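You operate a simulated robot arm through the tools that you are given. There is no shell and no other tool. Be economical: measure what you need, move in short steps, check, and stop when the job is done.

Carry out the task below with a simulated robot arm. There is one attempt and no reset: what you move stays moved.

Task
Move the finished jar from the shaker to the brown mat and shake jar 57.
Fine: press start once; leave the jar in the cradle with the clamp open.
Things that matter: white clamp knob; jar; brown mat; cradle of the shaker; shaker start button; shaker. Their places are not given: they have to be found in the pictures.

It is judged by the outcome, as a careful person would: the job done as asked, and still so three seconds after it is handed in. It fails if anything else is knocked over, pushed out of place, dropped, spilled or broken.

Robot
A 7-joint arm with a two-finger parallel gripper, fixed in place. Base frame: the origin is at the foot of the arm, x ahead of it, y to its left, z up; the work surface is at about z = 0.8. Lengths are in m, angles in degrees, forces in N, time in s.
With the tool pointing down near the work surface it reaches from about 0.24 to 0.68 m from the base axis. Its first joint turns from -66.0 to 66.0 degrees. Payload 2.4 kg.
The tool frame sits at the grasp point between the pads (the TCP): z along the fingers, y along the line on which they close. The tips reach 0.03 m beyond it. Largest opening 0.094 m; finger width 0.028, thickness 0.01; the body of the gripper, 0.05 by 0.096 m, starts 0.055 m behind the TCP.
Orientation is told as [roll, pitch, yaw] about the base's x, y, z axes, in that order, counted from this pose: with the fingers straight down and closing along the base's y, the tool's x points along the base's -x, its y along +y and its z along -z.

Tools
- The arm moves only by the tool arm_command. Its argument "deltas" is a list of rows, each a list of 6 numbers: the shift along the base's x, y, z in cm, then the turn, a rotation vector about the base's x, y, z in degrees. In form: [[tx, ty, tz, rx, ry, rz], ...]. A call has 1 to 10 rows; each row is the pose to reach, as a shift and turn from the pose commanded when the call began. "jaw" is the gripper command, from -1 (shut) to 1 (fully open), values between in proportion, set as the call begins (left out, the last holds). Each row takes 0.2 s and may step no farther than 0.05 m and 8.6 degrees from the row before; otherwise, or with a gripper value out of range, the whole call is refused. A pose out of reach is approached as far as the arm can. The call stops where the force on the tool passes 40 N (or 10 N more than at its start, if that is more) or the arm is blocked; 0.2 s more then pass. Each finger travels about 0.153 m/s and halts on what it meets, pressing with about 29 N; the grip force reading is that of the motor and also rises with nothing between the fingers. The clock runs only during rows and for 0.2 s after the last one: add rows that repeat a pose to give the fingers time. It gives the time, the measured TCP pose, the force on the tool (base axes), the opening and the grip force at its end, in the units of the frame above (readings bear some noise), and new pictures: "pictures" is both (left out), scene, wrist or none.
- Cameras (640 x 400 px; columns grow to the right, rows downward): "scene" is fixed at [0.05, 0.501, 1.4251]; the picture's right is [-0.49, -0.87, 0.00], its down [-0.64, 0.35, -0.68] and it looks along [0.60, -0.33, -0.73] (base axes); focal length 318 px, centre (320, 200). "wrist" rides on the gripper at [0.076, 0.014, -0.103] in the tool frame; the picture's right is [-0.18, 0.98, 0.00], its down [-0.75, -0.14, -0.64] and it looks along [-0.63, -0.12, 0.77] (tool axes); focal length 243 px, centre (320, 200).
- locate(camera, pixels): for up to 12 pixels [column, row] of the newest picture of that camera ("zoom" is the newest enlarged one), the place [x, y, z] in the base frame of the surface seen there, good to about 0.002 m. It takes no simulated time.
- close_up(camera, box): a new picture of the part [left, top, right, bottom] of that camera's present view, enlarged. It takes no simulated time.
- finish_job(): hands the job in; it is judged then, once.

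Go step by step. Measure first, check grasps and placings, and put right what went wrong. The budget is 80 turns and 200 pictures, counting those below and the enlarged ones. Unless the task says otherwise, let go and move clear before handing in, and close with one line.

The tools are called after "Emit:" as a command line: name --pt "numbers of a row" for each row, then --argument value for the rest, lists and objects as JSON in quotes. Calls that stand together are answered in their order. arm_command: Moves the arm, as the interface text tells. Its arguments: {"type":"object","properties":{"deltas":{"type":"array","items":{"type":"array","items":{"type":"number"}}},"jaw":{"type":"number"},"pictures":{"type":"string","enum":["both","scene","wrist","none"]}},"required":["deltas"]} The other tools are called the same way: locate (camera, pixels) gives the place of the surface under pixels of a picture; close_up (camera, box) takes an enlarged picture of a part of a camera's view; finish_job () hands the job in.

At the start:

```text
clock: 0.0
tcp_pos: [0.3834, 0.1705, 1.1412]
tool_rot: [-0.1, 0.0, 0.1]
wrist_force: [-1.0, -0.3, 1.4]
opening: 0.0939
gripper_force: 0.1
```

scene: 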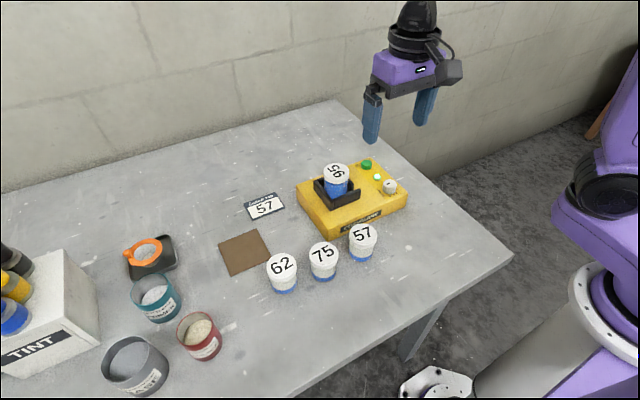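
wrist: 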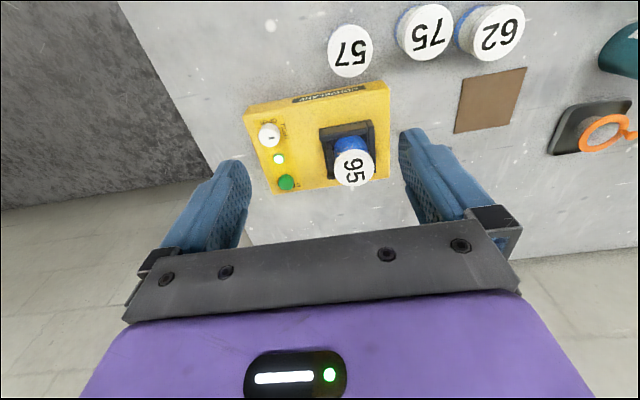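

The scene shows the shaker (yellow) with jar 95 in the cradle, the white knob near (390,186), the green button near (367,164) and the mat near (245,252). I'll take enlarged views of the shaker and jars.

Emit:
close_up --camera "scene" --box '[280, 140, 430, 240]'

Emit:
close_up --camera "wrist" --box '[230, 70, 410, 200]'

Emit:
locate --camera "scene" --pixels '[[390, 186], [367, 163], [336, 172], [362, 232], [323, 252], [281, 265], [244, 252], [221, 242], [259, 230], [269, 264], [231, 275], [377, 177]]'

```text
4.00 times, centred on (355, 190) of scene
```

zoom: 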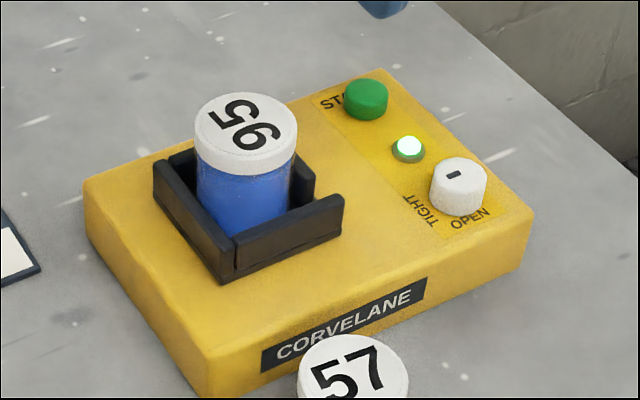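

```text
3.08 times, centred on (320, 135) of wrist
```

zoom: 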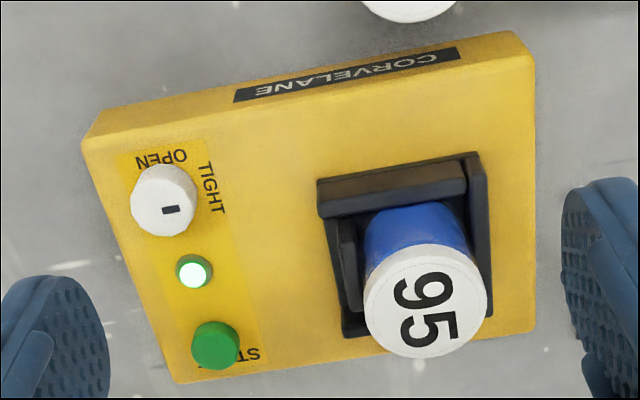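

```text
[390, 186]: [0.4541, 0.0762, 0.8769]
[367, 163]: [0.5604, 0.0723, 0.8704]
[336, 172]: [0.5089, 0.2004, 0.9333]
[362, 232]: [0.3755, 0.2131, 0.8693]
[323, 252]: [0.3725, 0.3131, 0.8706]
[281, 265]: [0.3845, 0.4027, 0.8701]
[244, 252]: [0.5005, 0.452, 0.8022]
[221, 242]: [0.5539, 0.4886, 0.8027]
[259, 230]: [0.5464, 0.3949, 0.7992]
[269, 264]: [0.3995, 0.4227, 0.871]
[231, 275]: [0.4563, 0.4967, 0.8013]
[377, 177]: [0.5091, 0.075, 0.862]
```

The shaker lies with its cradle at about (0.51,0.20), the knob at (0.454,0.076) and the button at (0.56,0.072). Next I'll look closer at the knob mark and the cradle walls.

Emit:
close_up --camera "wrist" --box '[245, 105, 309, 145]'

Emit:
close_up --camera "scene" --box '[366, 170, 414, 200]'

Emit:
close_up --camera "scene" --box '[304, 155, 384, 215]'

```text
10.00 times, centred on (277, 125) of wrist
```

zoom: 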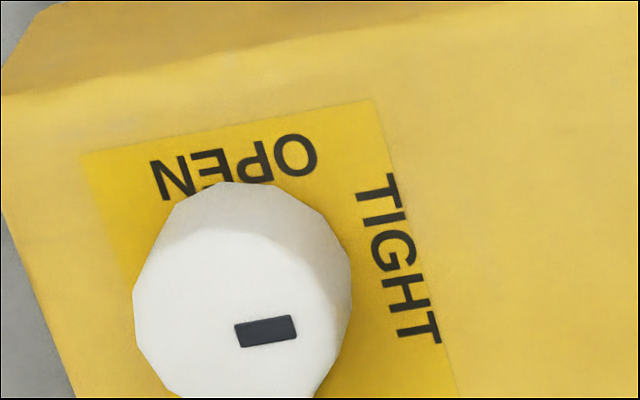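

```text
13.33 times, centred on (390, 185) of scene
```

zoom: 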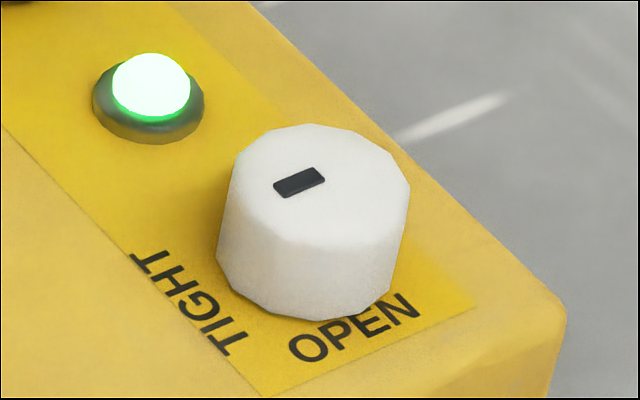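

```text
6.67 times, centred on (344, 185) of scene
```

zoom: 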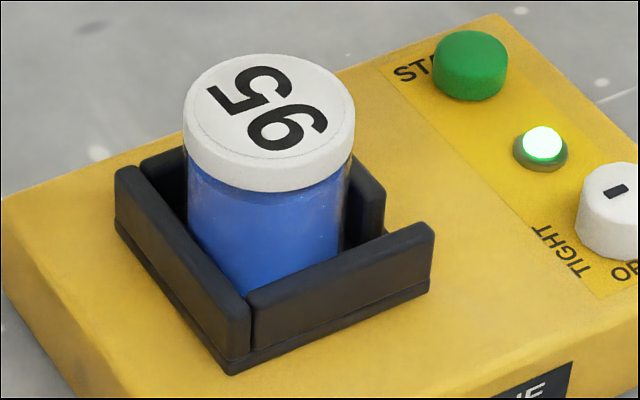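

The knob's mark sits toward TIGHT (+y), so opening it means turning it about +90° (from +y toward -x). I'll measure the knob, cradle, shaker top and jar edges in this last zoom.

Emit:
locate --camera "zoom" --pixels '[[470, 45], [540, 150], [265, 110], [190, 110], [350, 110], [270, 62], [260, 185], [120, 180], [240, 310], [425, 235], [370, 180], [450, 300]]'

Emit:
locate --camera "wrist" --pixels '[[270, 135], [262, 132], [278, 137], [269, 127], [320, 140], [373, 122], [345, 128], [377, 150], [326, 178], [246, 112], [389, 83], [274, 192]]'

Emit:
locate --camera "scene" --pixels '[[388, 183], [384, 186], [396, 187], [390, 180], [389, 188], [348, 232], [377, 232], [363, 224], [362, 239], [362, 256]]'

```text
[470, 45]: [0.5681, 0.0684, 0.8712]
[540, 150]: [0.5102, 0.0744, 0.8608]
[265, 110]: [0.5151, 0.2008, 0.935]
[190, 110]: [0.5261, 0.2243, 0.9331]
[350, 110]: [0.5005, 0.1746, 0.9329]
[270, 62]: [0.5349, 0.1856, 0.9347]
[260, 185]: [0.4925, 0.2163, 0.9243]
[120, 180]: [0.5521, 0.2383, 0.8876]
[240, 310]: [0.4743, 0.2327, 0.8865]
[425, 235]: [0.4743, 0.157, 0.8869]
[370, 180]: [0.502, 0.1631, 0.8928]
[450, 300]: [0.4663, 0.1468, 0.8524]
```

```text
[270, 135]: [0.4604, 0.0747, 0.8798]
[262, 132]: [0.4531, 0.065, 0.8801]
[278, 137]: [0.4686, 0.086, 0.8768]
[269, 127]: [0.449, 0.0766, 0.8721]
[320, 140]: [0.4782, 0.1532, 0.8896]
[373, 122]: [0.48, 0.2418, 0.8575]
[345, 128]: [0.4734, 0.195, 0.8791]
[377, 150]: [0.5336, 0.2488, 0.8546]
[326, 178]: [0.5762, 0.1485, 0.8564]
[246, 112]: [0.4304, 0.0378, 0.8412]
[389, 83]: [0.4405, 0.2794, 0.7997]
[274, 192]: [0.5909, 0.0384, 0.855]
```

```text
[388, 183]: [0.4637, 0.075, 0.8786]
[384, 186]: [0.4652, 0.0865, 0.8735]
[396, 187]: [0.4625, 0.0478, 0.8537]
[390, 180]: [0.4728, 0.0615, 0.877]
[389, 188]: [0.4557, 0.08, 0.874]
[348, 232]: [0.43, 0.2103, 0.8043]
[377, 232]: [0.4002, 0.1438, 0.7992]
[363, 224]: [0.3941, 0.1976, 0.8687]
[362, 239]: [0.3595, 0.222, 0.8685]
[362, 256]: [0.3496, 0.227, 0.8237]
```

The shaker is aligned with the base axes, its top is at z≈0.853 and the knob top at 0.879. I'll get precise centres for the knob and button.

Emit:
close_up --camera "scene" --box '[358, 155, 422, 195]'

```text
10.00 times, centred on (390, 175) of scene
```

zoom: 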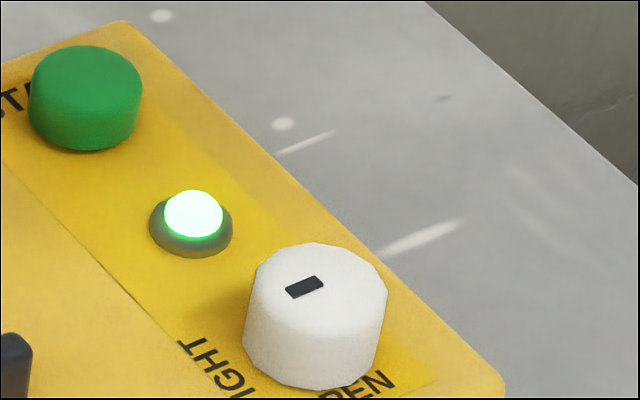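

Emit:
locate --camera "zoom" --pixels '[[320, 288], [258, 282], [383, 292], [317, 248], [325, 330], [304, 287], [86, 77], [36, 77], [136, 77], [86, 50], [86, 104]]'

```text
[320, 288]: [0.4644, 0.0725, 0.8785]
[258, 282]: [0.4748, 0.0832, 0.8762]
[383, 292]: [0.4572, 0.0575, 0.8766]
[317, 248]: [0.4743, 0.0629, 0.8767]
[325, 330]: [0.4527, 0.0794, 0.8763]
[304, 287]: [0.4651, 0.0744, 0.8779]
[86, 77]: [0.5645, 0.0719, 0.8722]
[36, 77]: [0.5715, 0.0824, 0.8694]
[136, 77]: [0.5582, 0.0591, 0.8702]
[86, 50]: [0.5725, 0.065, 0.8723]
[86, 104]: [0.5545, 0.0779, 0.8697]
```

Knob centre is about (0.4645,0.071) and the button about (0.564,0.071,0.872). I'll move above the knob with a -45° yaw and a narrowed jaw.

Emit:
arm_command --pt "1.35 -1.66 -2.6 0 0 -7.5" --pt "2.7 -3.32 -5.2 0 0 -15" --pt "4.05 -4.98 -7.8 0 0 -22.5" --pt "5.4 -6.63 -10.4 0 0 -30" --pt "6.75 -8.29 -13 0 0 -37.5" --pt "8.1 -9.95 -16 0 0 -45" --pt "8.1 -9.95 -16 0 0 -45" --jaw 0.28

```text
clock: 1.6
tcp_pos: [0.4644, 0.0715, 0.9823]
tool_rot: [0.0, -0.1, -45.1]
wrist_force: [-0.1, -0.2, 0.1]
opening: 0.0601
gripper_force: 0.2
```

scene: 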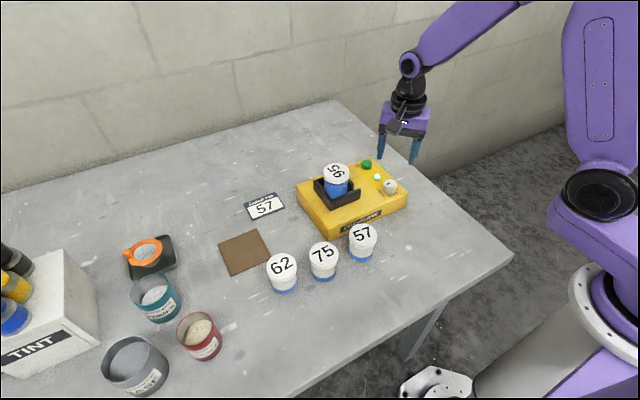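
wrist: 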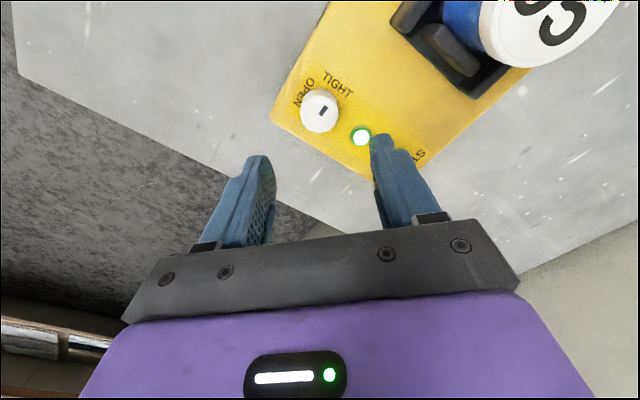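

The tool is straight above the knob with the fingers clear of the lamp. I'll descend to TCP z≈0.888.

Emit:
arm_command --pt "0 0 -3 0 0 0" --pt "0 0 -6 0 0 0" --pt "0 0 -8 0 0 0" --pt "0 0 -9.4 0 0 0" --pt "0 0 -9.4 0 0 0"

```text
clock: 2.8
tcp_pos: [0.4649, 0.0706, 0.8857]
tool_rot: [-0.1, 0.1, -45.0]
wrist_force: [0.6, -0.6, -0.2]
opening: 0.0602
gripper_force: 0.0
```

scene: 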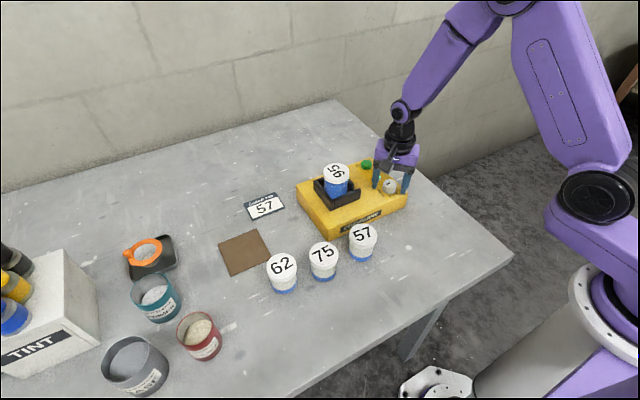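
wrist: 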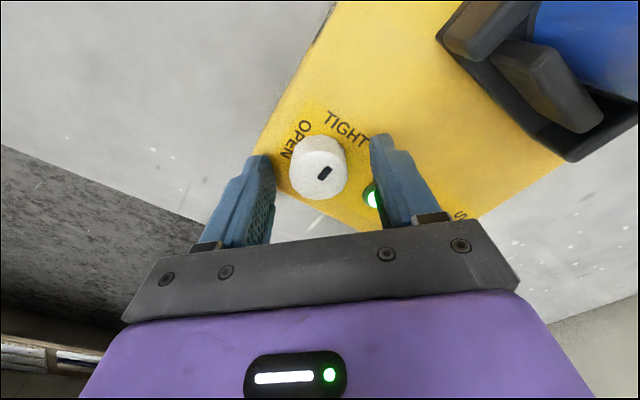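

The knob is between the tips, so I'll close on it.

Emit:
arm_command --pt "0 0 0 0 0 0" --pt "0 0 0 0 0 0" --pt "0 0 0 0 0 0" --jaw -1 --pictures "wrist"

```text
clock: 3.6
tcp_pos: [0.4646, 0.0702, 0.8857]
tool_rot: [0.0, 0.1, -45.1]
wrist_force: [-3.7, -4.9, -1.1]
opening: 0.0333
gripper_force: 45.2
```

wrist: 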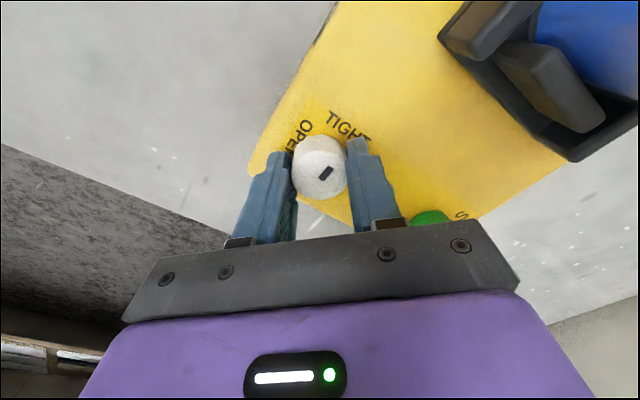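

The knob is gripped at 33 mm. I'll turn it +85° and then check.

Emit:
arm_command --pt "0 0 0 0 0 8.5" --pt "0 0 0 0 0 17" --pt "0 0 0 0 0 25.5" --pt "0 0 0 0 0 34" --pt "0 0 0 0 0 42.5" --pt "0 0 0 0 0 51" --pt "0 0 0 0 0 59.5" --pt "0 0 0 0 0 68" --pt "0 0 0 0 0 76.5" --pt "0 0 0 0 0 85"

```text
clock: 5.8
tcp_pos: [0.4643, 0.0695, 0.8861]
tool_rot: [0.0, 0.0, 40.1]
wrist_force: [8.0, -17.9, -26.5]
opening: 0.0334
gripper_force: 44.7
```

scene: 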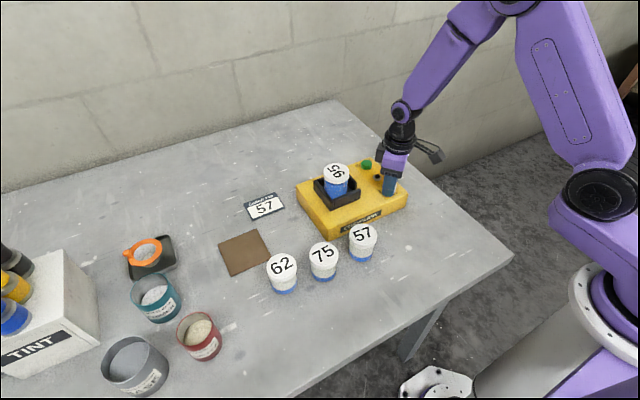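
wrist: 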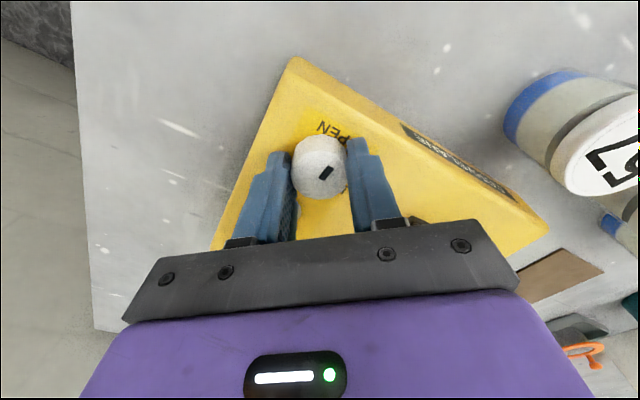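

The knob turned with the tool and the lamp went dark; I'll add the last 5°, then release.

Emit:
arm_command --pt "0 0 0 0 0 5" --pt "0 0 0 0 0 5" --pictures "none"

Emit:
arm_command --pt "0 0 0 0 0 0" --pt "0 0 0 0 0 0" --pt "0 0 4 0 0 0" --pt "0 0 8 0 0 0" --pt "0 0 12 0 0 0" --jaw 0.28

Emit:
close_up --camera "scene" --box '[304, 145, 416, 215]'

```text
clock: 6.4
tcp_pos: [0.4654, 0.0693, 0.8851]
tool_rot: [0.0, 0.0, 45.0]
wrist_force: [6.8, -20.3, -25.7]
opening: 0.0334
gripper_force: 45.3
```

```text
clock: 7.6
tcp_pos: [0.4631, 0.0727, 1.0059]
tool_rot: [0.1, 0.0, 45.0]
wrist_force: [-0.4, -0.6, 0.2]
opening: 0.0601
gripper_force: 0.1
```

scene: 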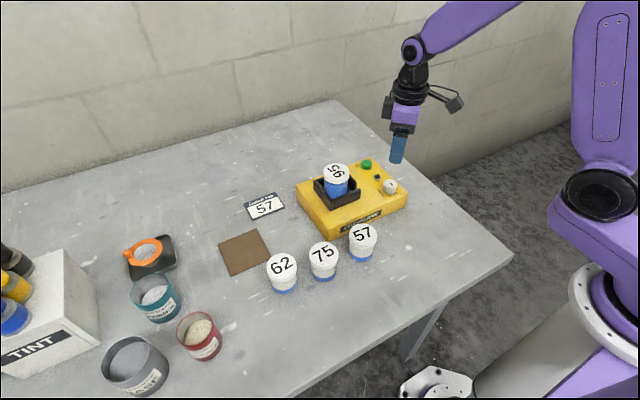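
wrist: 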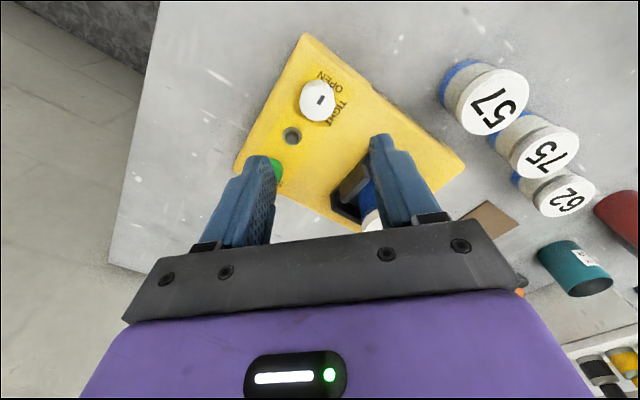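

```text
5.71 times, centred on (360, 180) of scene
```

zoom: 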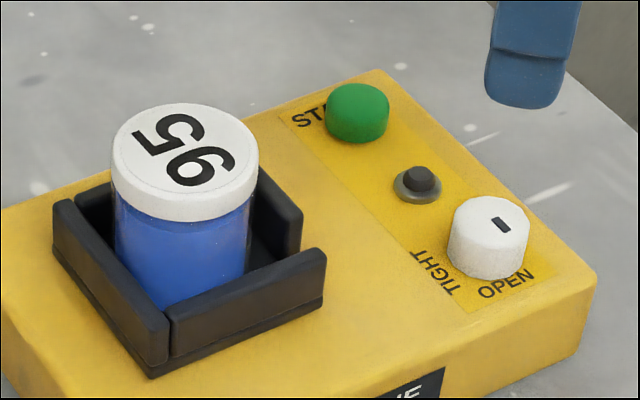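

The mark now points to OPEN and the lamp is dark. I'll measure the lid of jar 95 and the knob again to see that nothing shifted.

Emit:
locate --camera "zoom" --pixels '[[185, 152], [116, 150], [254, 155], [190, 107], [180, 194], [490, 216], [357, 98], [62, 205], [318, 255], [165, 325], [290, 205]]'

Emit:
close_up --camera "scene" --box '[210, 215, 394, 300]'

```text
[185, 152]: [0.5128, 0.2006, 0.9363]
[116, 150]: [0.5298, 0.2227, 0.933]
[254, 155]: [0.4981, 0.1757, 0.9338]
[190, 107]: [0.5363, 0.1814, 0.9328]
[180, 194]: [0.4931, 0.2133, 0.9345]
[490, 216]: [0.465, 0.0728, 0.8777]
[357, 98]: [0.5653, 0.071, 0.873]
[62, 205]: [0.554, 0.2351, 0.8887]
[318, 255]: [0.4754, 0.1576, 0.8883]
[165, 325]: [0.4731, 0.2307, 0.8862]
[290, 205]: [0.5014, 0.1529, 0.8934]
```

```text
3.48 times, centred on (302, 258) of scene
```

zoom: 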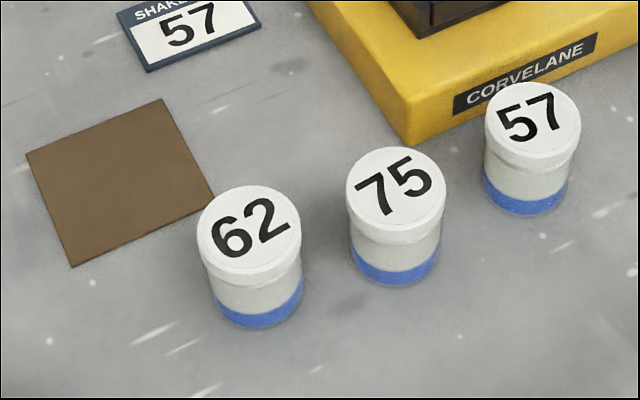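

The clamp jaw has moved back about 1 cm, and jar 95 is centred at (0.514,0.199) with its top at 0.935. I'll go above it with yaw 0 and the jaw open.

Emit:
arm_command --pt "0.8 2.1 2 0 0 -7.5" --pt "1.65 4.3 2 0 0 -15" --pt "2.5 6.4 2 0 0 -22.5" --pt "3.3 8.5 2 0 0 -30" --pt "4.1 10.6 2 0 0 -37.5" --pt "4.96 12.8 2 0 0 -45" --pt "4.96 12.8 2 0 0 -45" --jaw 1

```text
clock: 9.2
tcp_pos: [0.5137, 0.1999, 1.0263]
tool_rot: [0.0, 0.0, 0.0]
wrist_force: [0.4, -0.9, 0.1]
opening: 0.094
gripper_force: 0.0
```

scene: 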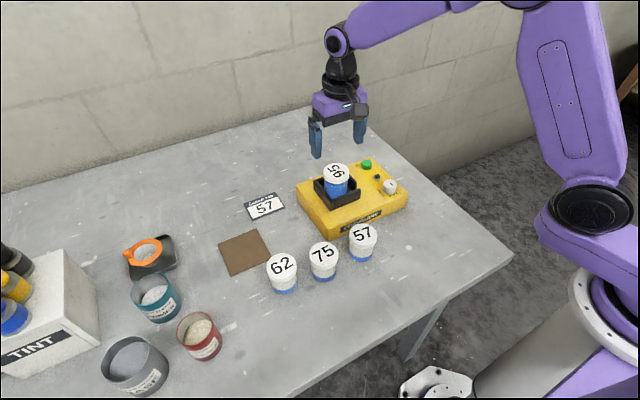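
wrist: 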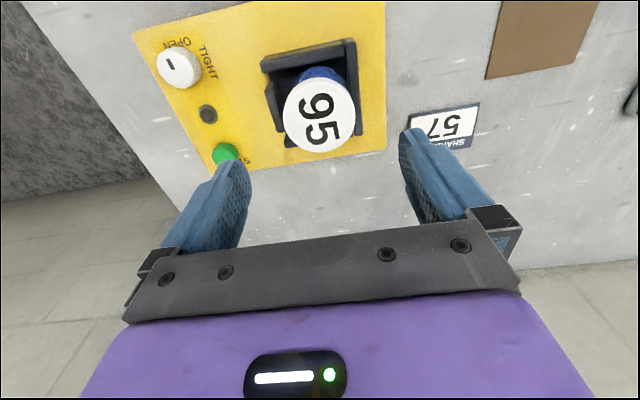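

The tool is centred over jar 95 and the fingers are clear. I'll descend 10 cm to TCP 0.926 and grip.

Emit:
arm_command --pt "0 -0.05 -3 0 0 0" --pt "0 -0.05 -6 0 0 0" --pt "0 -0.05 -8.5 0 0 0" --pt "0 -0.05 -10 0 0 0" --pt "0 -0.05 -10 0 0 0" --pictures "none"

Emit:
arm_command --pt "0 0 0 0 0 0" --pt "0 0 0 0 0 0" --pt "0 0 0 0 0 0" --jaw -1

```text
clock: 10.4
tcp_pos: [0.5151, 0.1987, 0.9278]
tool_rot: [0.1, -0.1, 0.0]
wrist_force: [-0.1, -0.4, -0.2]
opening: 0.0941
gripper_force: 0.0
```

```text
clock: 11.2
tcp_pos: [0.5147, 0.199, 0.9267]
tool_rot: [0.0, 0.0, 0.0]
wrist_force: [0.1, -0.5, 0.0]
opening: 0.0595
gripper_force: 29.3
```

scene: 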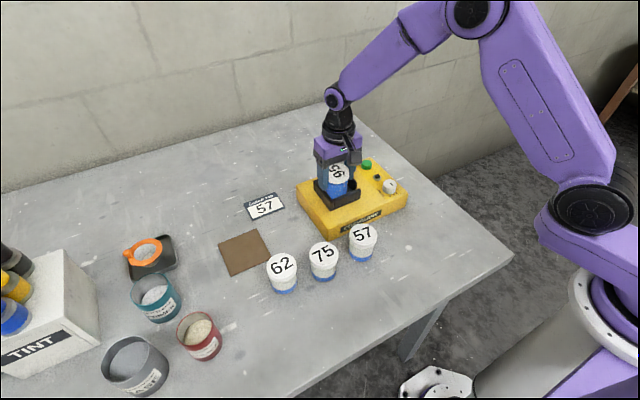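
wrist: 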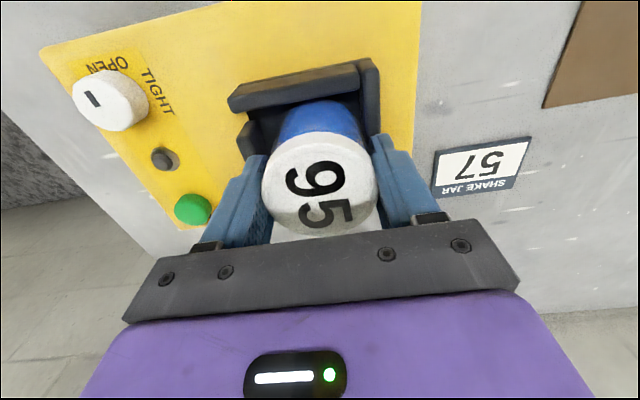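

The jar is gripped at 59.5 mm. I'll lift it slowly.

Emit:
arm_command --pt "0 0 1 0 0 0" --pt "0 0 3 0 0 0" --pt "0 0 6 0 0 0" --pt "0 0 9 0 0 0" --pt "0 0 9 0 0 0"

Emit:
locate --camera "scene" --pixels '[[244, 252], [221, 240], [259, 231], [269, 262], [231, 273]]'

```text
clock: 12.4
tcp_pos: [0.5147, 0.1982, 1.0177]
tool_rot: [0.0, 0.0, -0.1]
wrist_force: [-0.8, 0.6, -1.8]
opening: 0.0596
gripper_force: 28.4
```

scene: 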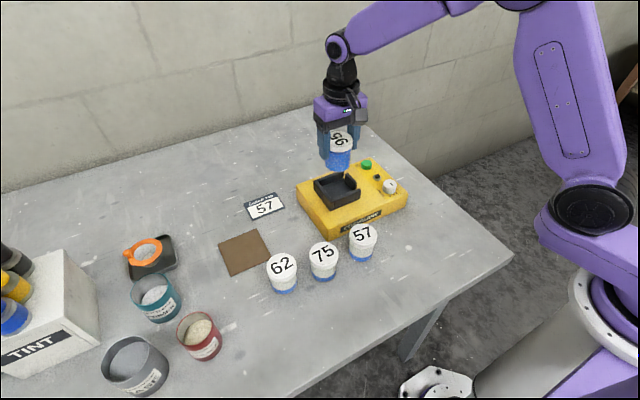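
wrist: 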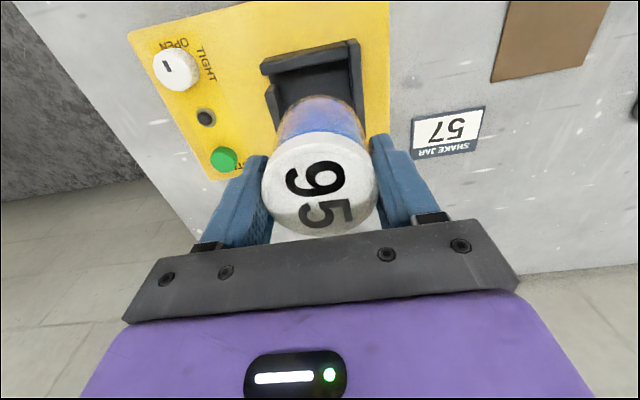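

```text
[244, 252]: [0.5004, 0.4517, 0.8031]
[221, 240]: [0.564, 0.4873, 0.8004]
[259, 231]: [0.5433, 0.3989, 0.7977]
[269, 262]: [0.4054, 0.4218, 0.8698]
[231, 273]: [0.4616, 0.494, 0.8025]
```

Jar 95 is lifted clear and the cradle is empty; the mat centre is about (0.500,0.452). I'll carry the jar above it.

Emit:
arm_command --pt "-0.2 2 0 0 0 0" --pt "-0.5 5.5 0 0 0 0" --pt "-0.8 9.5 0 0 0 0" --pt "-1.1 13.5 0 0 0 0" --pt "-1.4 17.5 0 0 0 0" --pt "-1.7 21.5 0 0 0 0" --pt "-1.9 24 0 0 0 0" --pt "-1.9 24.9 -1 0 0 0" --pt "-1.9 24.9 -4 0 0 0" --pt "-1.9 24.9 -4 0 0 0"

```text
clock: 14.6
tcp_pos: [0.4953, 0.4469, 0.976]
tool_rot: [0.0, 0.0, 0.0]
wrist_force: [0.1, -0.3, -1.8]
opening: 0.0593
gripper_force: 29.2
```

scene: 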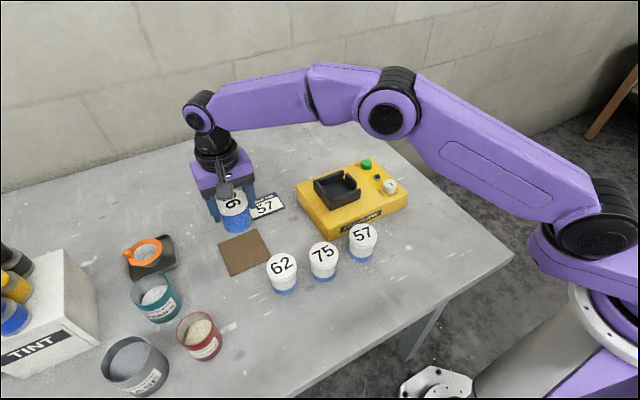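
wrist: 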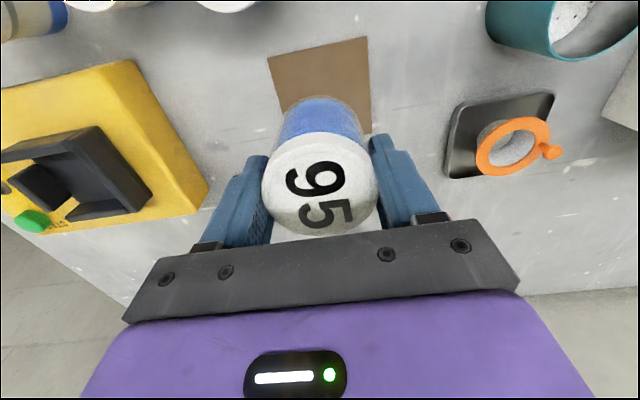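

The jar is above the mat. I'll lower it to just above contact.

Emit:
arm_command --pt "0 0 -3 0 0 0" --pt "0 0 -6 0 0 0" --pt "0 0 -9 0 0 0" --pt "0 0 -10.3 0 0 0" --pt "0 0 -10.6 0 0 0" --pt "0 0 -10.6 0 0 0"

```text
clock: 16.0
tcp_pos: [0.496, 0.4466, 0.8694]
tool_rot: [0.1, 0.0, 0.0]
wrist_force: [-0.6, -0.9, -3.0]
opening: 0.0597
gripper_force: 28.8
```

scene: 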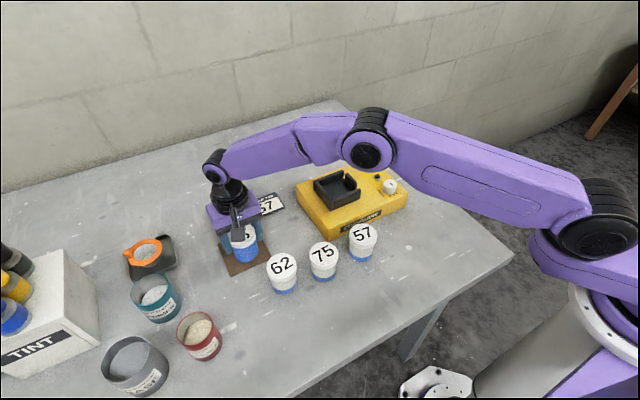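
wrist: 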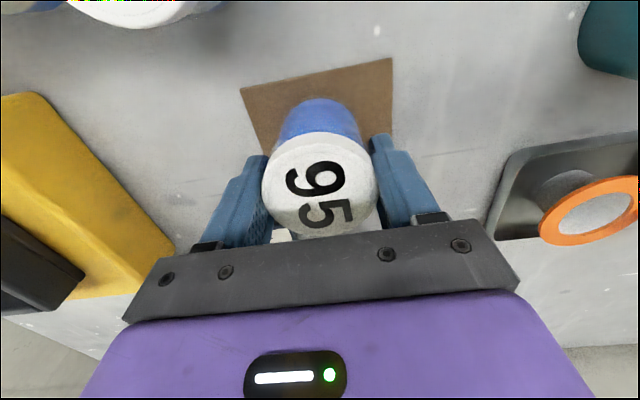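

The jar is over the mat and nearly touching it (TCP 0.869). I'll check the placement up close.

Emit:
close_up --camera "scene" --box '[200, 200, 296, 290]'

```text
4.44 times, centred on (248, 245) of scene
```

zoom: 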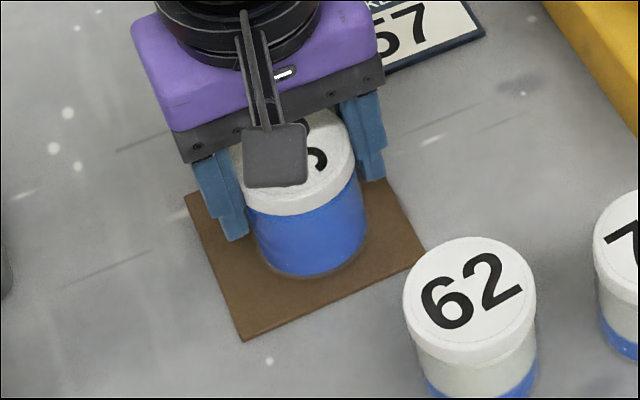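

The jar sits over the centre of the mat. I'll lower it in small steps to contact.

Emit:
arm_command --pt "0 0 -0.15 0 0 0" --pt "0 0 -0.3 0 0 0" --pt "0 0 -0.45 0 0 0" --pt "0 0 -0.45 0 0 0" --pictures "none"

```text
clock: 17.0
tcp_pos: [0.4942, 0.4471, 0.8662]
tool_rot: [0.0, -0.1, 0.0]
wrist_force: [-1.4, -1.8, 3.2]
opening: 0.0596
gripper_force: 29.3
```

The force rose from -3 to +3 N, so the jar has contact. I'll open the jaw and go up.

Emit:
arm_command --pt "0 0 -0.05 0 0 0" --pt "0 0 -0.05 0 0 0" --pt "0 0 -0.05 0 0 0" --pt "0 0 2 0 0 0" --pt "0 0 6 0 0 0" --pt "0 0 10 0 0 0" --pt "0 0 13 0 0 0" --jaw 1

Emit:
close_up --camera "scene" --box '[210, 195, 402, 300]'

```text
clock: 18.6
tcp_pos: [0.4964, 0.4482, 0.9974]
tool_rot: [0.0, 0.0, 0.0]
wrist_force: [0.1, 0.5, -1.0]
opening: 0.0939
gripper_force: 0.0
```

scene: 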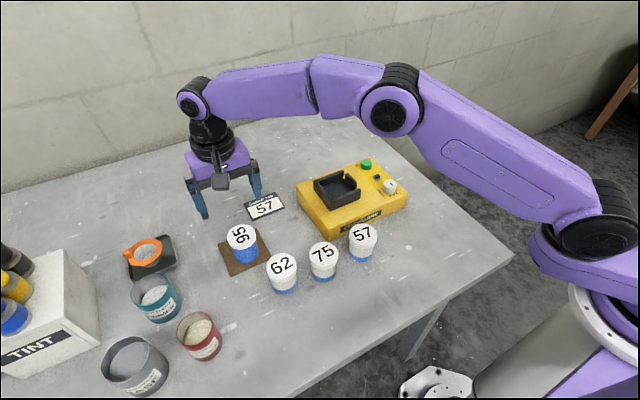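
wrist: 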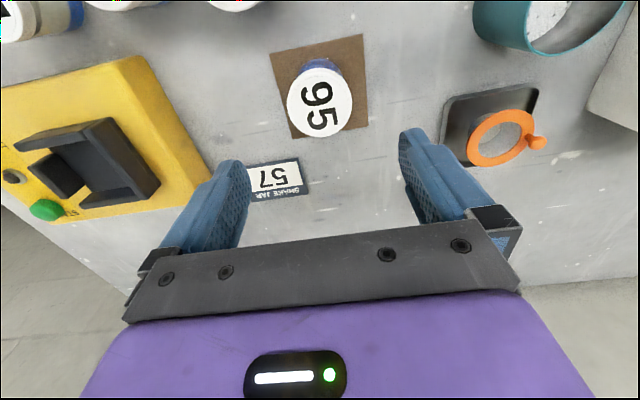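

```text
3.33 times, centred on (306, 248) of scene
```

zoom: 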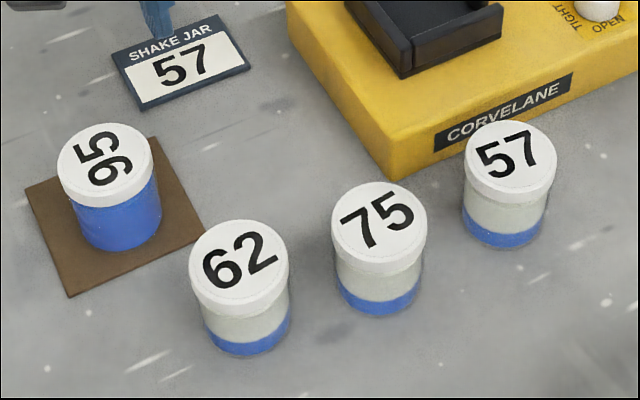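

Jar 95 stands on the mat. I'll measure the lid of jar 57 in this zoom, ellipse centre about (511,164), along with the edges of jar 75.

Emit:
locate --camera "zoom" --pixels '[[511, 163], [468, 160], [553, 166], [515, 126], [507, 200], [377, 224], [336, 222], [422, 228], [240, 262]]'

```text
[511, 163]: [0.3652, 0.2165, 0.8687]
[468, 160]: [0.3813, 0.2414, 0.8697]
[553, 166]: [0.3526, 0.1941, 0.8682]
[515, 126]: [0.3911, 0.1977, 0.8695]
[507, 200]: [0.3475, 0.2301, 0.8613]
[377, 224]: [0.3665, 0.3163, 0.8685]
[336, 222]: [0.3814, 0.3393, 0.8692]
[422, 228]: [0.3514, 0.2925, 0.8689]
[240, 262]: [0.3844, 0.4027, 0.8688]
```

Jar 57 is centred at about (0.367,0.217) with 2 cm+ to its neighbour. I'll move above it with the jaw at about 80 mm.

Emit:
arm_command --pt "-2 -3.6 0 0 0 0" --pt "-4.2 -7.6 0 0 0 0" --pt "-6.4 -11.6 0 0 0 0" --pt "-8.6 -15.6 0 0 0 0" --pt "-10.8 -19.6 0 0 0 0" --pt "-12.85 -23.1 0 0 0 0" --pt "-12.85 -23.1 -3 0 0 0" --pt "-12.85 -23.1 -3 0 0 0" --jaw 0.7

```text
clock: 20.4
tcp_pos: [0.3662, 0.2178, 0.965]
tool_rot: [-0.1, 0.1, 0.0]
wrist_force: [0.5, 0.0, 0.5]
opening: 0.0798
gripper_force: 0.1
```

scene: 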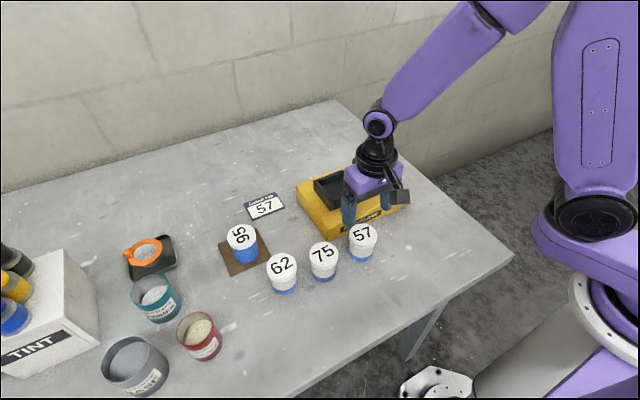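
wrist: 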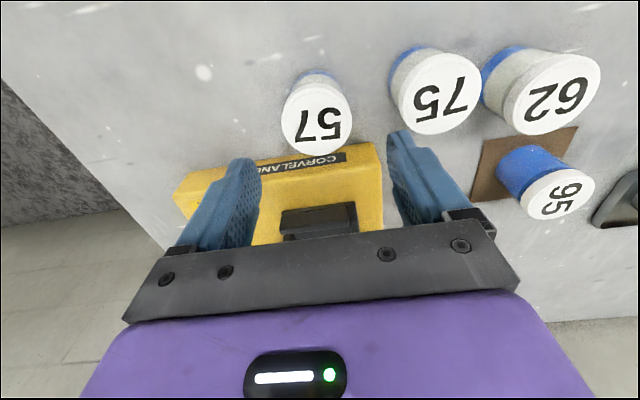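

The fingers straddle jar 57 and clear jar 75. I'll descend to TCP≈0.862 and grip.

Emit:
arm_command --pt "0 0 -3 0 0 0" --pt "0 0 -6 0 0 0" --pt "0 0 -8.5 0 0 0" --pt "0 0 -10.3 0 0 0" --pt "0 0 -10.3 0 0 0"

```text
clock: 21.6
tcp_pos: [0.3662, 0.2174, 0.8643]
tool_rot: [0.0, -0.1, -0.1]
wrist_force: [0.1, 0.3, -0.1]
opening: 0.0798
gripper_force: 0.1
```

scene: 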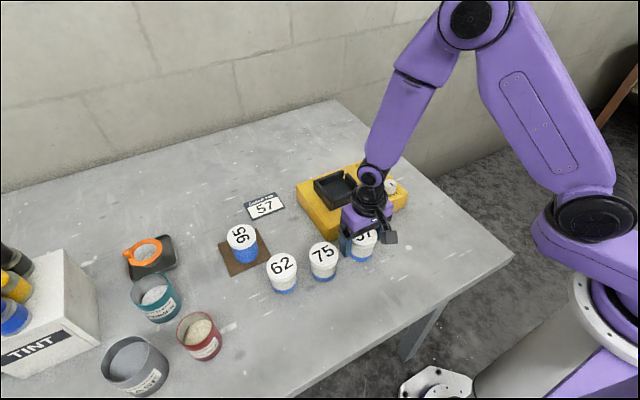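
wrist: 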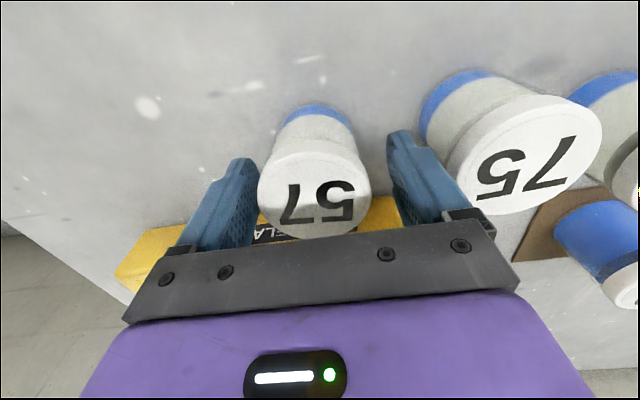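

Jar 57 is between the pads with a few pixels of offset. I'll nudge -2 mm in y, close and lift.

Emit:
arm_command --pt "0.1 -0.2 0 0 0 0" --pt "0.1 -0.2 0 0 0 0" --pictures "none"

Emit:
arm_command --pt "0 0 0 0 0 0" --pt "0 0 0 0 0 0" --pt "0 0 0 0 0 0" --jaw -1 --pictures "wrist"

```text
clock: 22.2
tcp_pos: [0.3668, 0.2134, 0.8633]
tool_rot: [0.0, 0.0, 0.0]
wrist_force: [-0.2, 0.9, -0.3]
opening: 0.08
gripper_force: 0.0
```

```text
clock: 23.0
tcp_pos: [0.369, 0.2154, 0.8634]
tool_rot: [0.0, -0.1, 0.0]
wrist_force: [0.8, -2.5, 5.0]
opening: 0.0607
gripper_force: 28.9
```

wrist: 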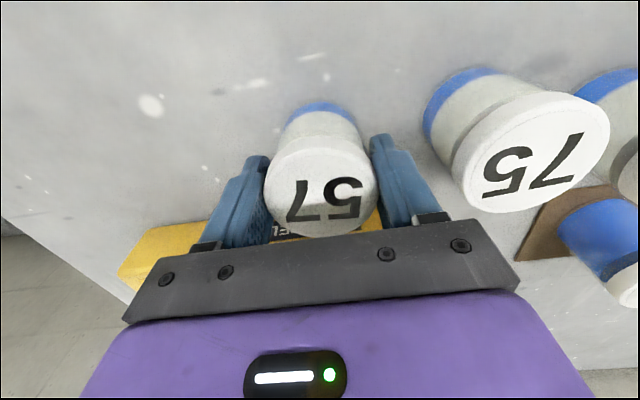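

Jar 57 is held at 60.7 mm, aligned like jar 95 was. I'll lift and carry it over the cradle.

Emit:
arm_command --pt "0 0 1 0 0 0" --pt "0 0 4 0 0 0" --pt "0 0 8 0 0 0" --pt "0 0 12 0 0 0" --pt "0 0 14 0 0 0" --pt "3 -0.4 15 0 0 0" --pt "7 -0.9 15 0 0 0" --pt "11 -1.4 15 0 0 0" --pt "14.6 -1.8 15 0 0 0" --pt "14.6 -1.8 15 0 0 0"

Emit:
close_up --camera "scene" --box '[284, 120, 412, 220]'

```text
clock: 25.2
tcp_pos: [0.5126, 0.194, 1.0127]
tool_rot: [-0.1, 0.1, 0.0]
wrist_force: [-0.7, 0.3, -1.8]
opening: 0.0602
gripper_force: 28.7
```

scene: 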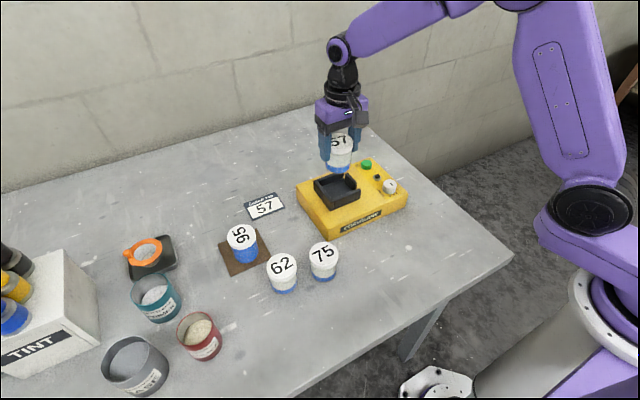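
wrist: 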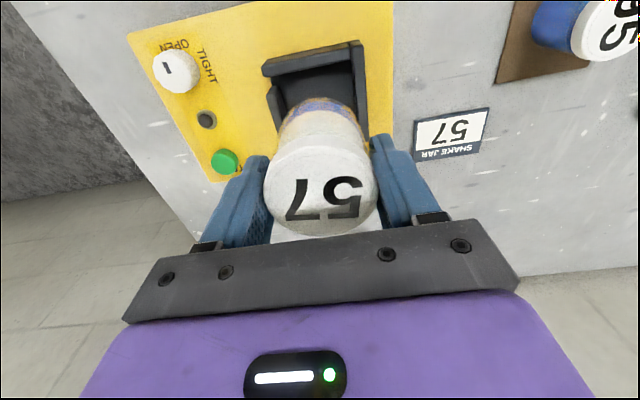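

```text
4.00 times, centred on (348, 170) of scene
```

zoom: 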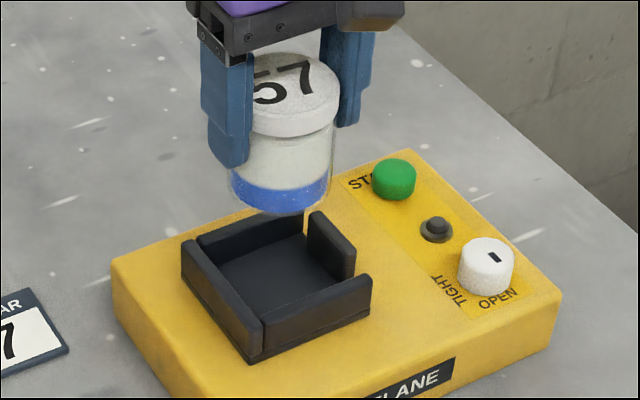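

The empty cradle is visible, so I'll measure its walls and floor to centre the jar.

Emit:
locate --camera "zoom" --pixels '[[195, 247], [256, 318], [225, 272], [270, 320], [365, 280], [315, 299], [240, 233], [318, 217], [350, 247], [328, 240], [280, 275], [300, 300]]'

```text
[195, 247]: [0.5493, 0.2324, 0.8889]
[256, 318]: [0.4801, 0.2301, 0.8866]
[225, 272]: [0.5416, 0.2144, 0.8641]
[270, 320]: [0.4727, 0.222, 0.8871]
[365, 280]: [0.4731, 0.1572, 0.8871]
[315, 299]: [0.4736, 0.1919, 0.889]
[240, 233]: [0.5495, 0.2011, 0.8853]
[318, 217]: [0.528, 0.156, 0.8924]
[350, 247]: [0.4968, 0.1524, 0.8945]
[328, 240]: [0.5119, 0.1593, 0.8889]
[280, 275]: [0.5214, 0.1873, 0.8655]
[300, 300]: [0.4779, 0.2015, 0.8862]
```

The floor is at 0.865, with x centre 0.513 and y between 0.159 and 0.227, so the jar is well centred. I'll lower it.

Emit:
arm_command --pt "0.05 0.1 -2.5 0 0 0" --pt "0.05 0.1 -5 0 0 0" --pt "0.05 0.1 -7 0 0 0" --pt "0.05 0.1 -8 0 0 0" --pt "0.05 0.1 -8 0 0 0"

Emit:
close_up --camera "scene" --box '[284, 130, 412, 230]'

```text
clock: 26.4
tcp_pos: [0.5158, 0.1979, 0.9305]
tool_rot: [0.0, 0.2, 0.0]
wrist_force: [-1.8, -0.3, -3.2]
opening: 0.0591
gripper_force: 29.0
```

scene: 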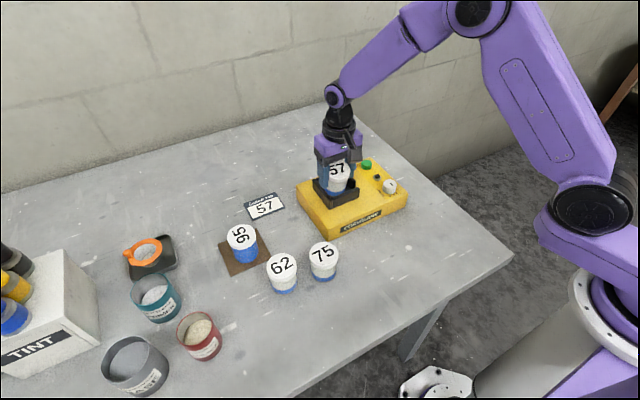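
wrist: 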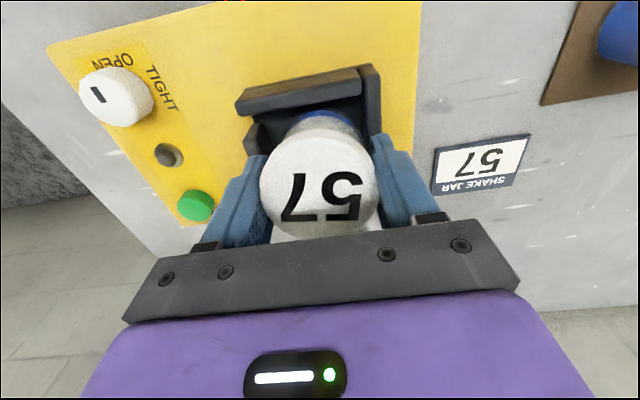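

```text
4.00 times, centred on (348, 180) of scene
```

zoom: 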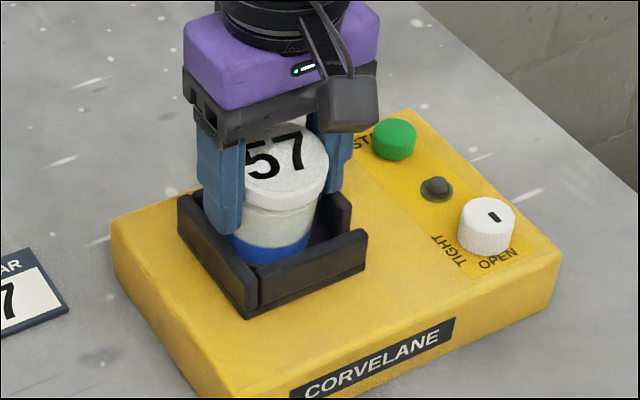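

The jar is inside the cradle and almost down. I'll lower it in tiny steps.

Emit:
arm_command --pt "0 -0.05 -0.15 0 0 0" --pt "0 -0.1 -0.3 0 0 0" --pt "0 -0.1 -0.3 0 0 0" --pictures "none"

```text
clock: 27.2
tcp_pos: [0.5144, 0.1968, 0.9295]
tool_rot: [-0.1, 0.0, 0.0]
wrist_force: [-2.0, 0.5, -1.2]
opening: 0.0595
gripper_force: 28.6
```

Emit:
arm_command --pt "0 0 -0.1 0 0 0" --pt "0 0 -0.2 0 0 0" --pt "0 0 -0.2 0 0 0" --pictures "none"

```text
clock: 28.0
tcp_pos: [0.5148, 0.1955, 0.9274]
tool_rot: [0.0, -0.1, 0.1]
wrist_force: [-1.7, -1.1, 9.0]
opening: 0.0595
gripper_force: 29.1
```

The upward force reached 9 N, so the jar is on the cradle floor. I'll release it and rise.

Emit:
arm_command --pt "0 0 0 0 0 0" --pt "0 0 0.1 0 0 0" --pt "0 0 0.2 0 0 0" --pt "0 0 3 0 0 0" --pt "0 0 7 0 0 0" --pt "0 0 9 0 0 0" --jaw 1

Emit:
close_up --camera "scene" --box '[304, 145, 416, 215]'

```text
clock: 29.4
tcp_pos: [0.514, 0.1962, 1.0199]
tool_rot: [0.0, 0.0, -0.1]
wrist_force: [0.8, 0.1, -0.1]
opening: 0.0939
gripper_force: 0.1
```

scene: 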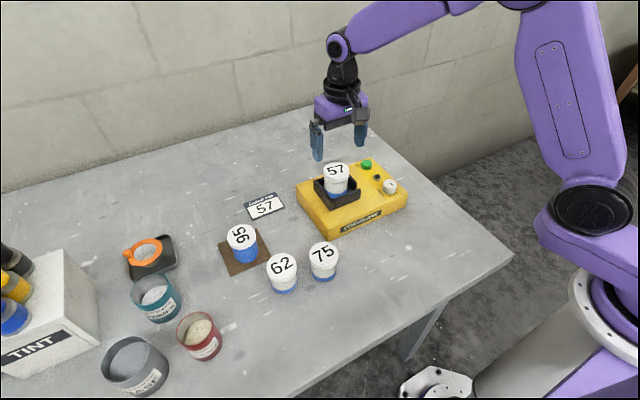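
wrist: 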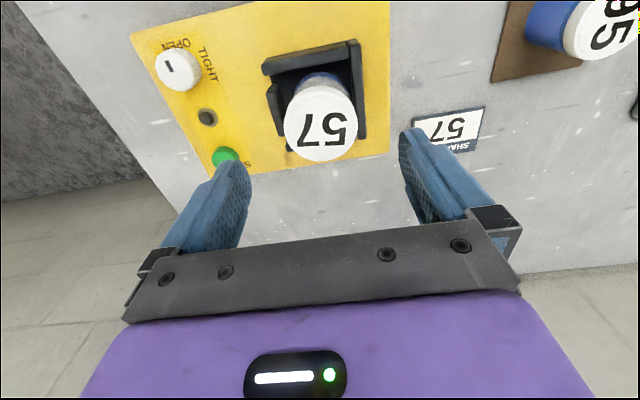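

```text
5.71 times, centred on (360, 180) of scene
```

zoom: 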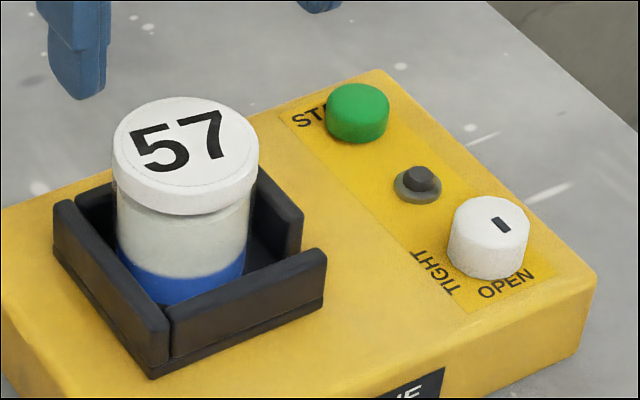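

Jar 57 stands upright in the cradle. Now I'll go over the knob with +45° yaw and jaw 60 mm.

Emit:
arm_command --pt "-0.8 -2.1 0 0 0 7.5" --pt "-1.65 -4.2 0 0 0 15" --pt "-2.5 -6.3 0 0 0 22.5" --pt "-3.3 -8.4 0 0 0 30" --pt "-4.1 -10.5 0 0 0 37.5" --pt "-4.95 -12.5 -1 0 0 45" --pt "-4.95 -12.5 -4 0 0 45" --pt "-4.95 -12.5 -4 0 0 45" --jaw 0.28

```text
clock: 31.2
tcp_pos: [0.4624, 0.0705, 0.9783]
tool_rot: [0.0, 0.0, 45.1]
wrist_force: [-0.1, 0.5, 0.3]
opening: 0.0601
gripper_force: 0.0
```

scene: 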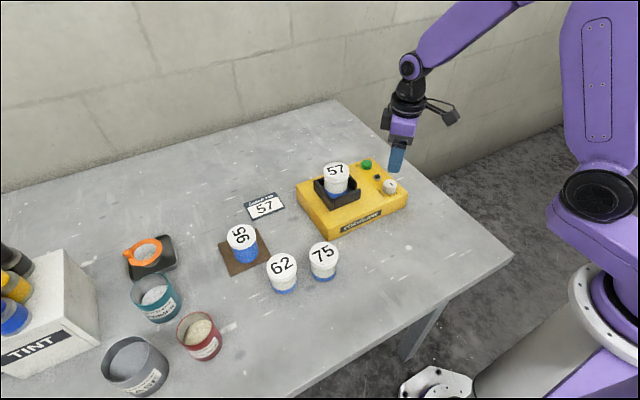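
wrist: 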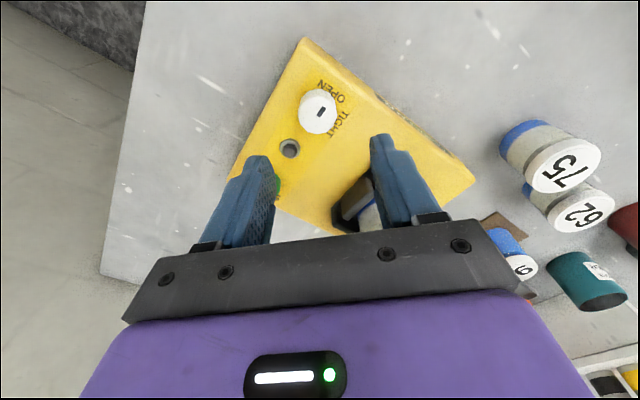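

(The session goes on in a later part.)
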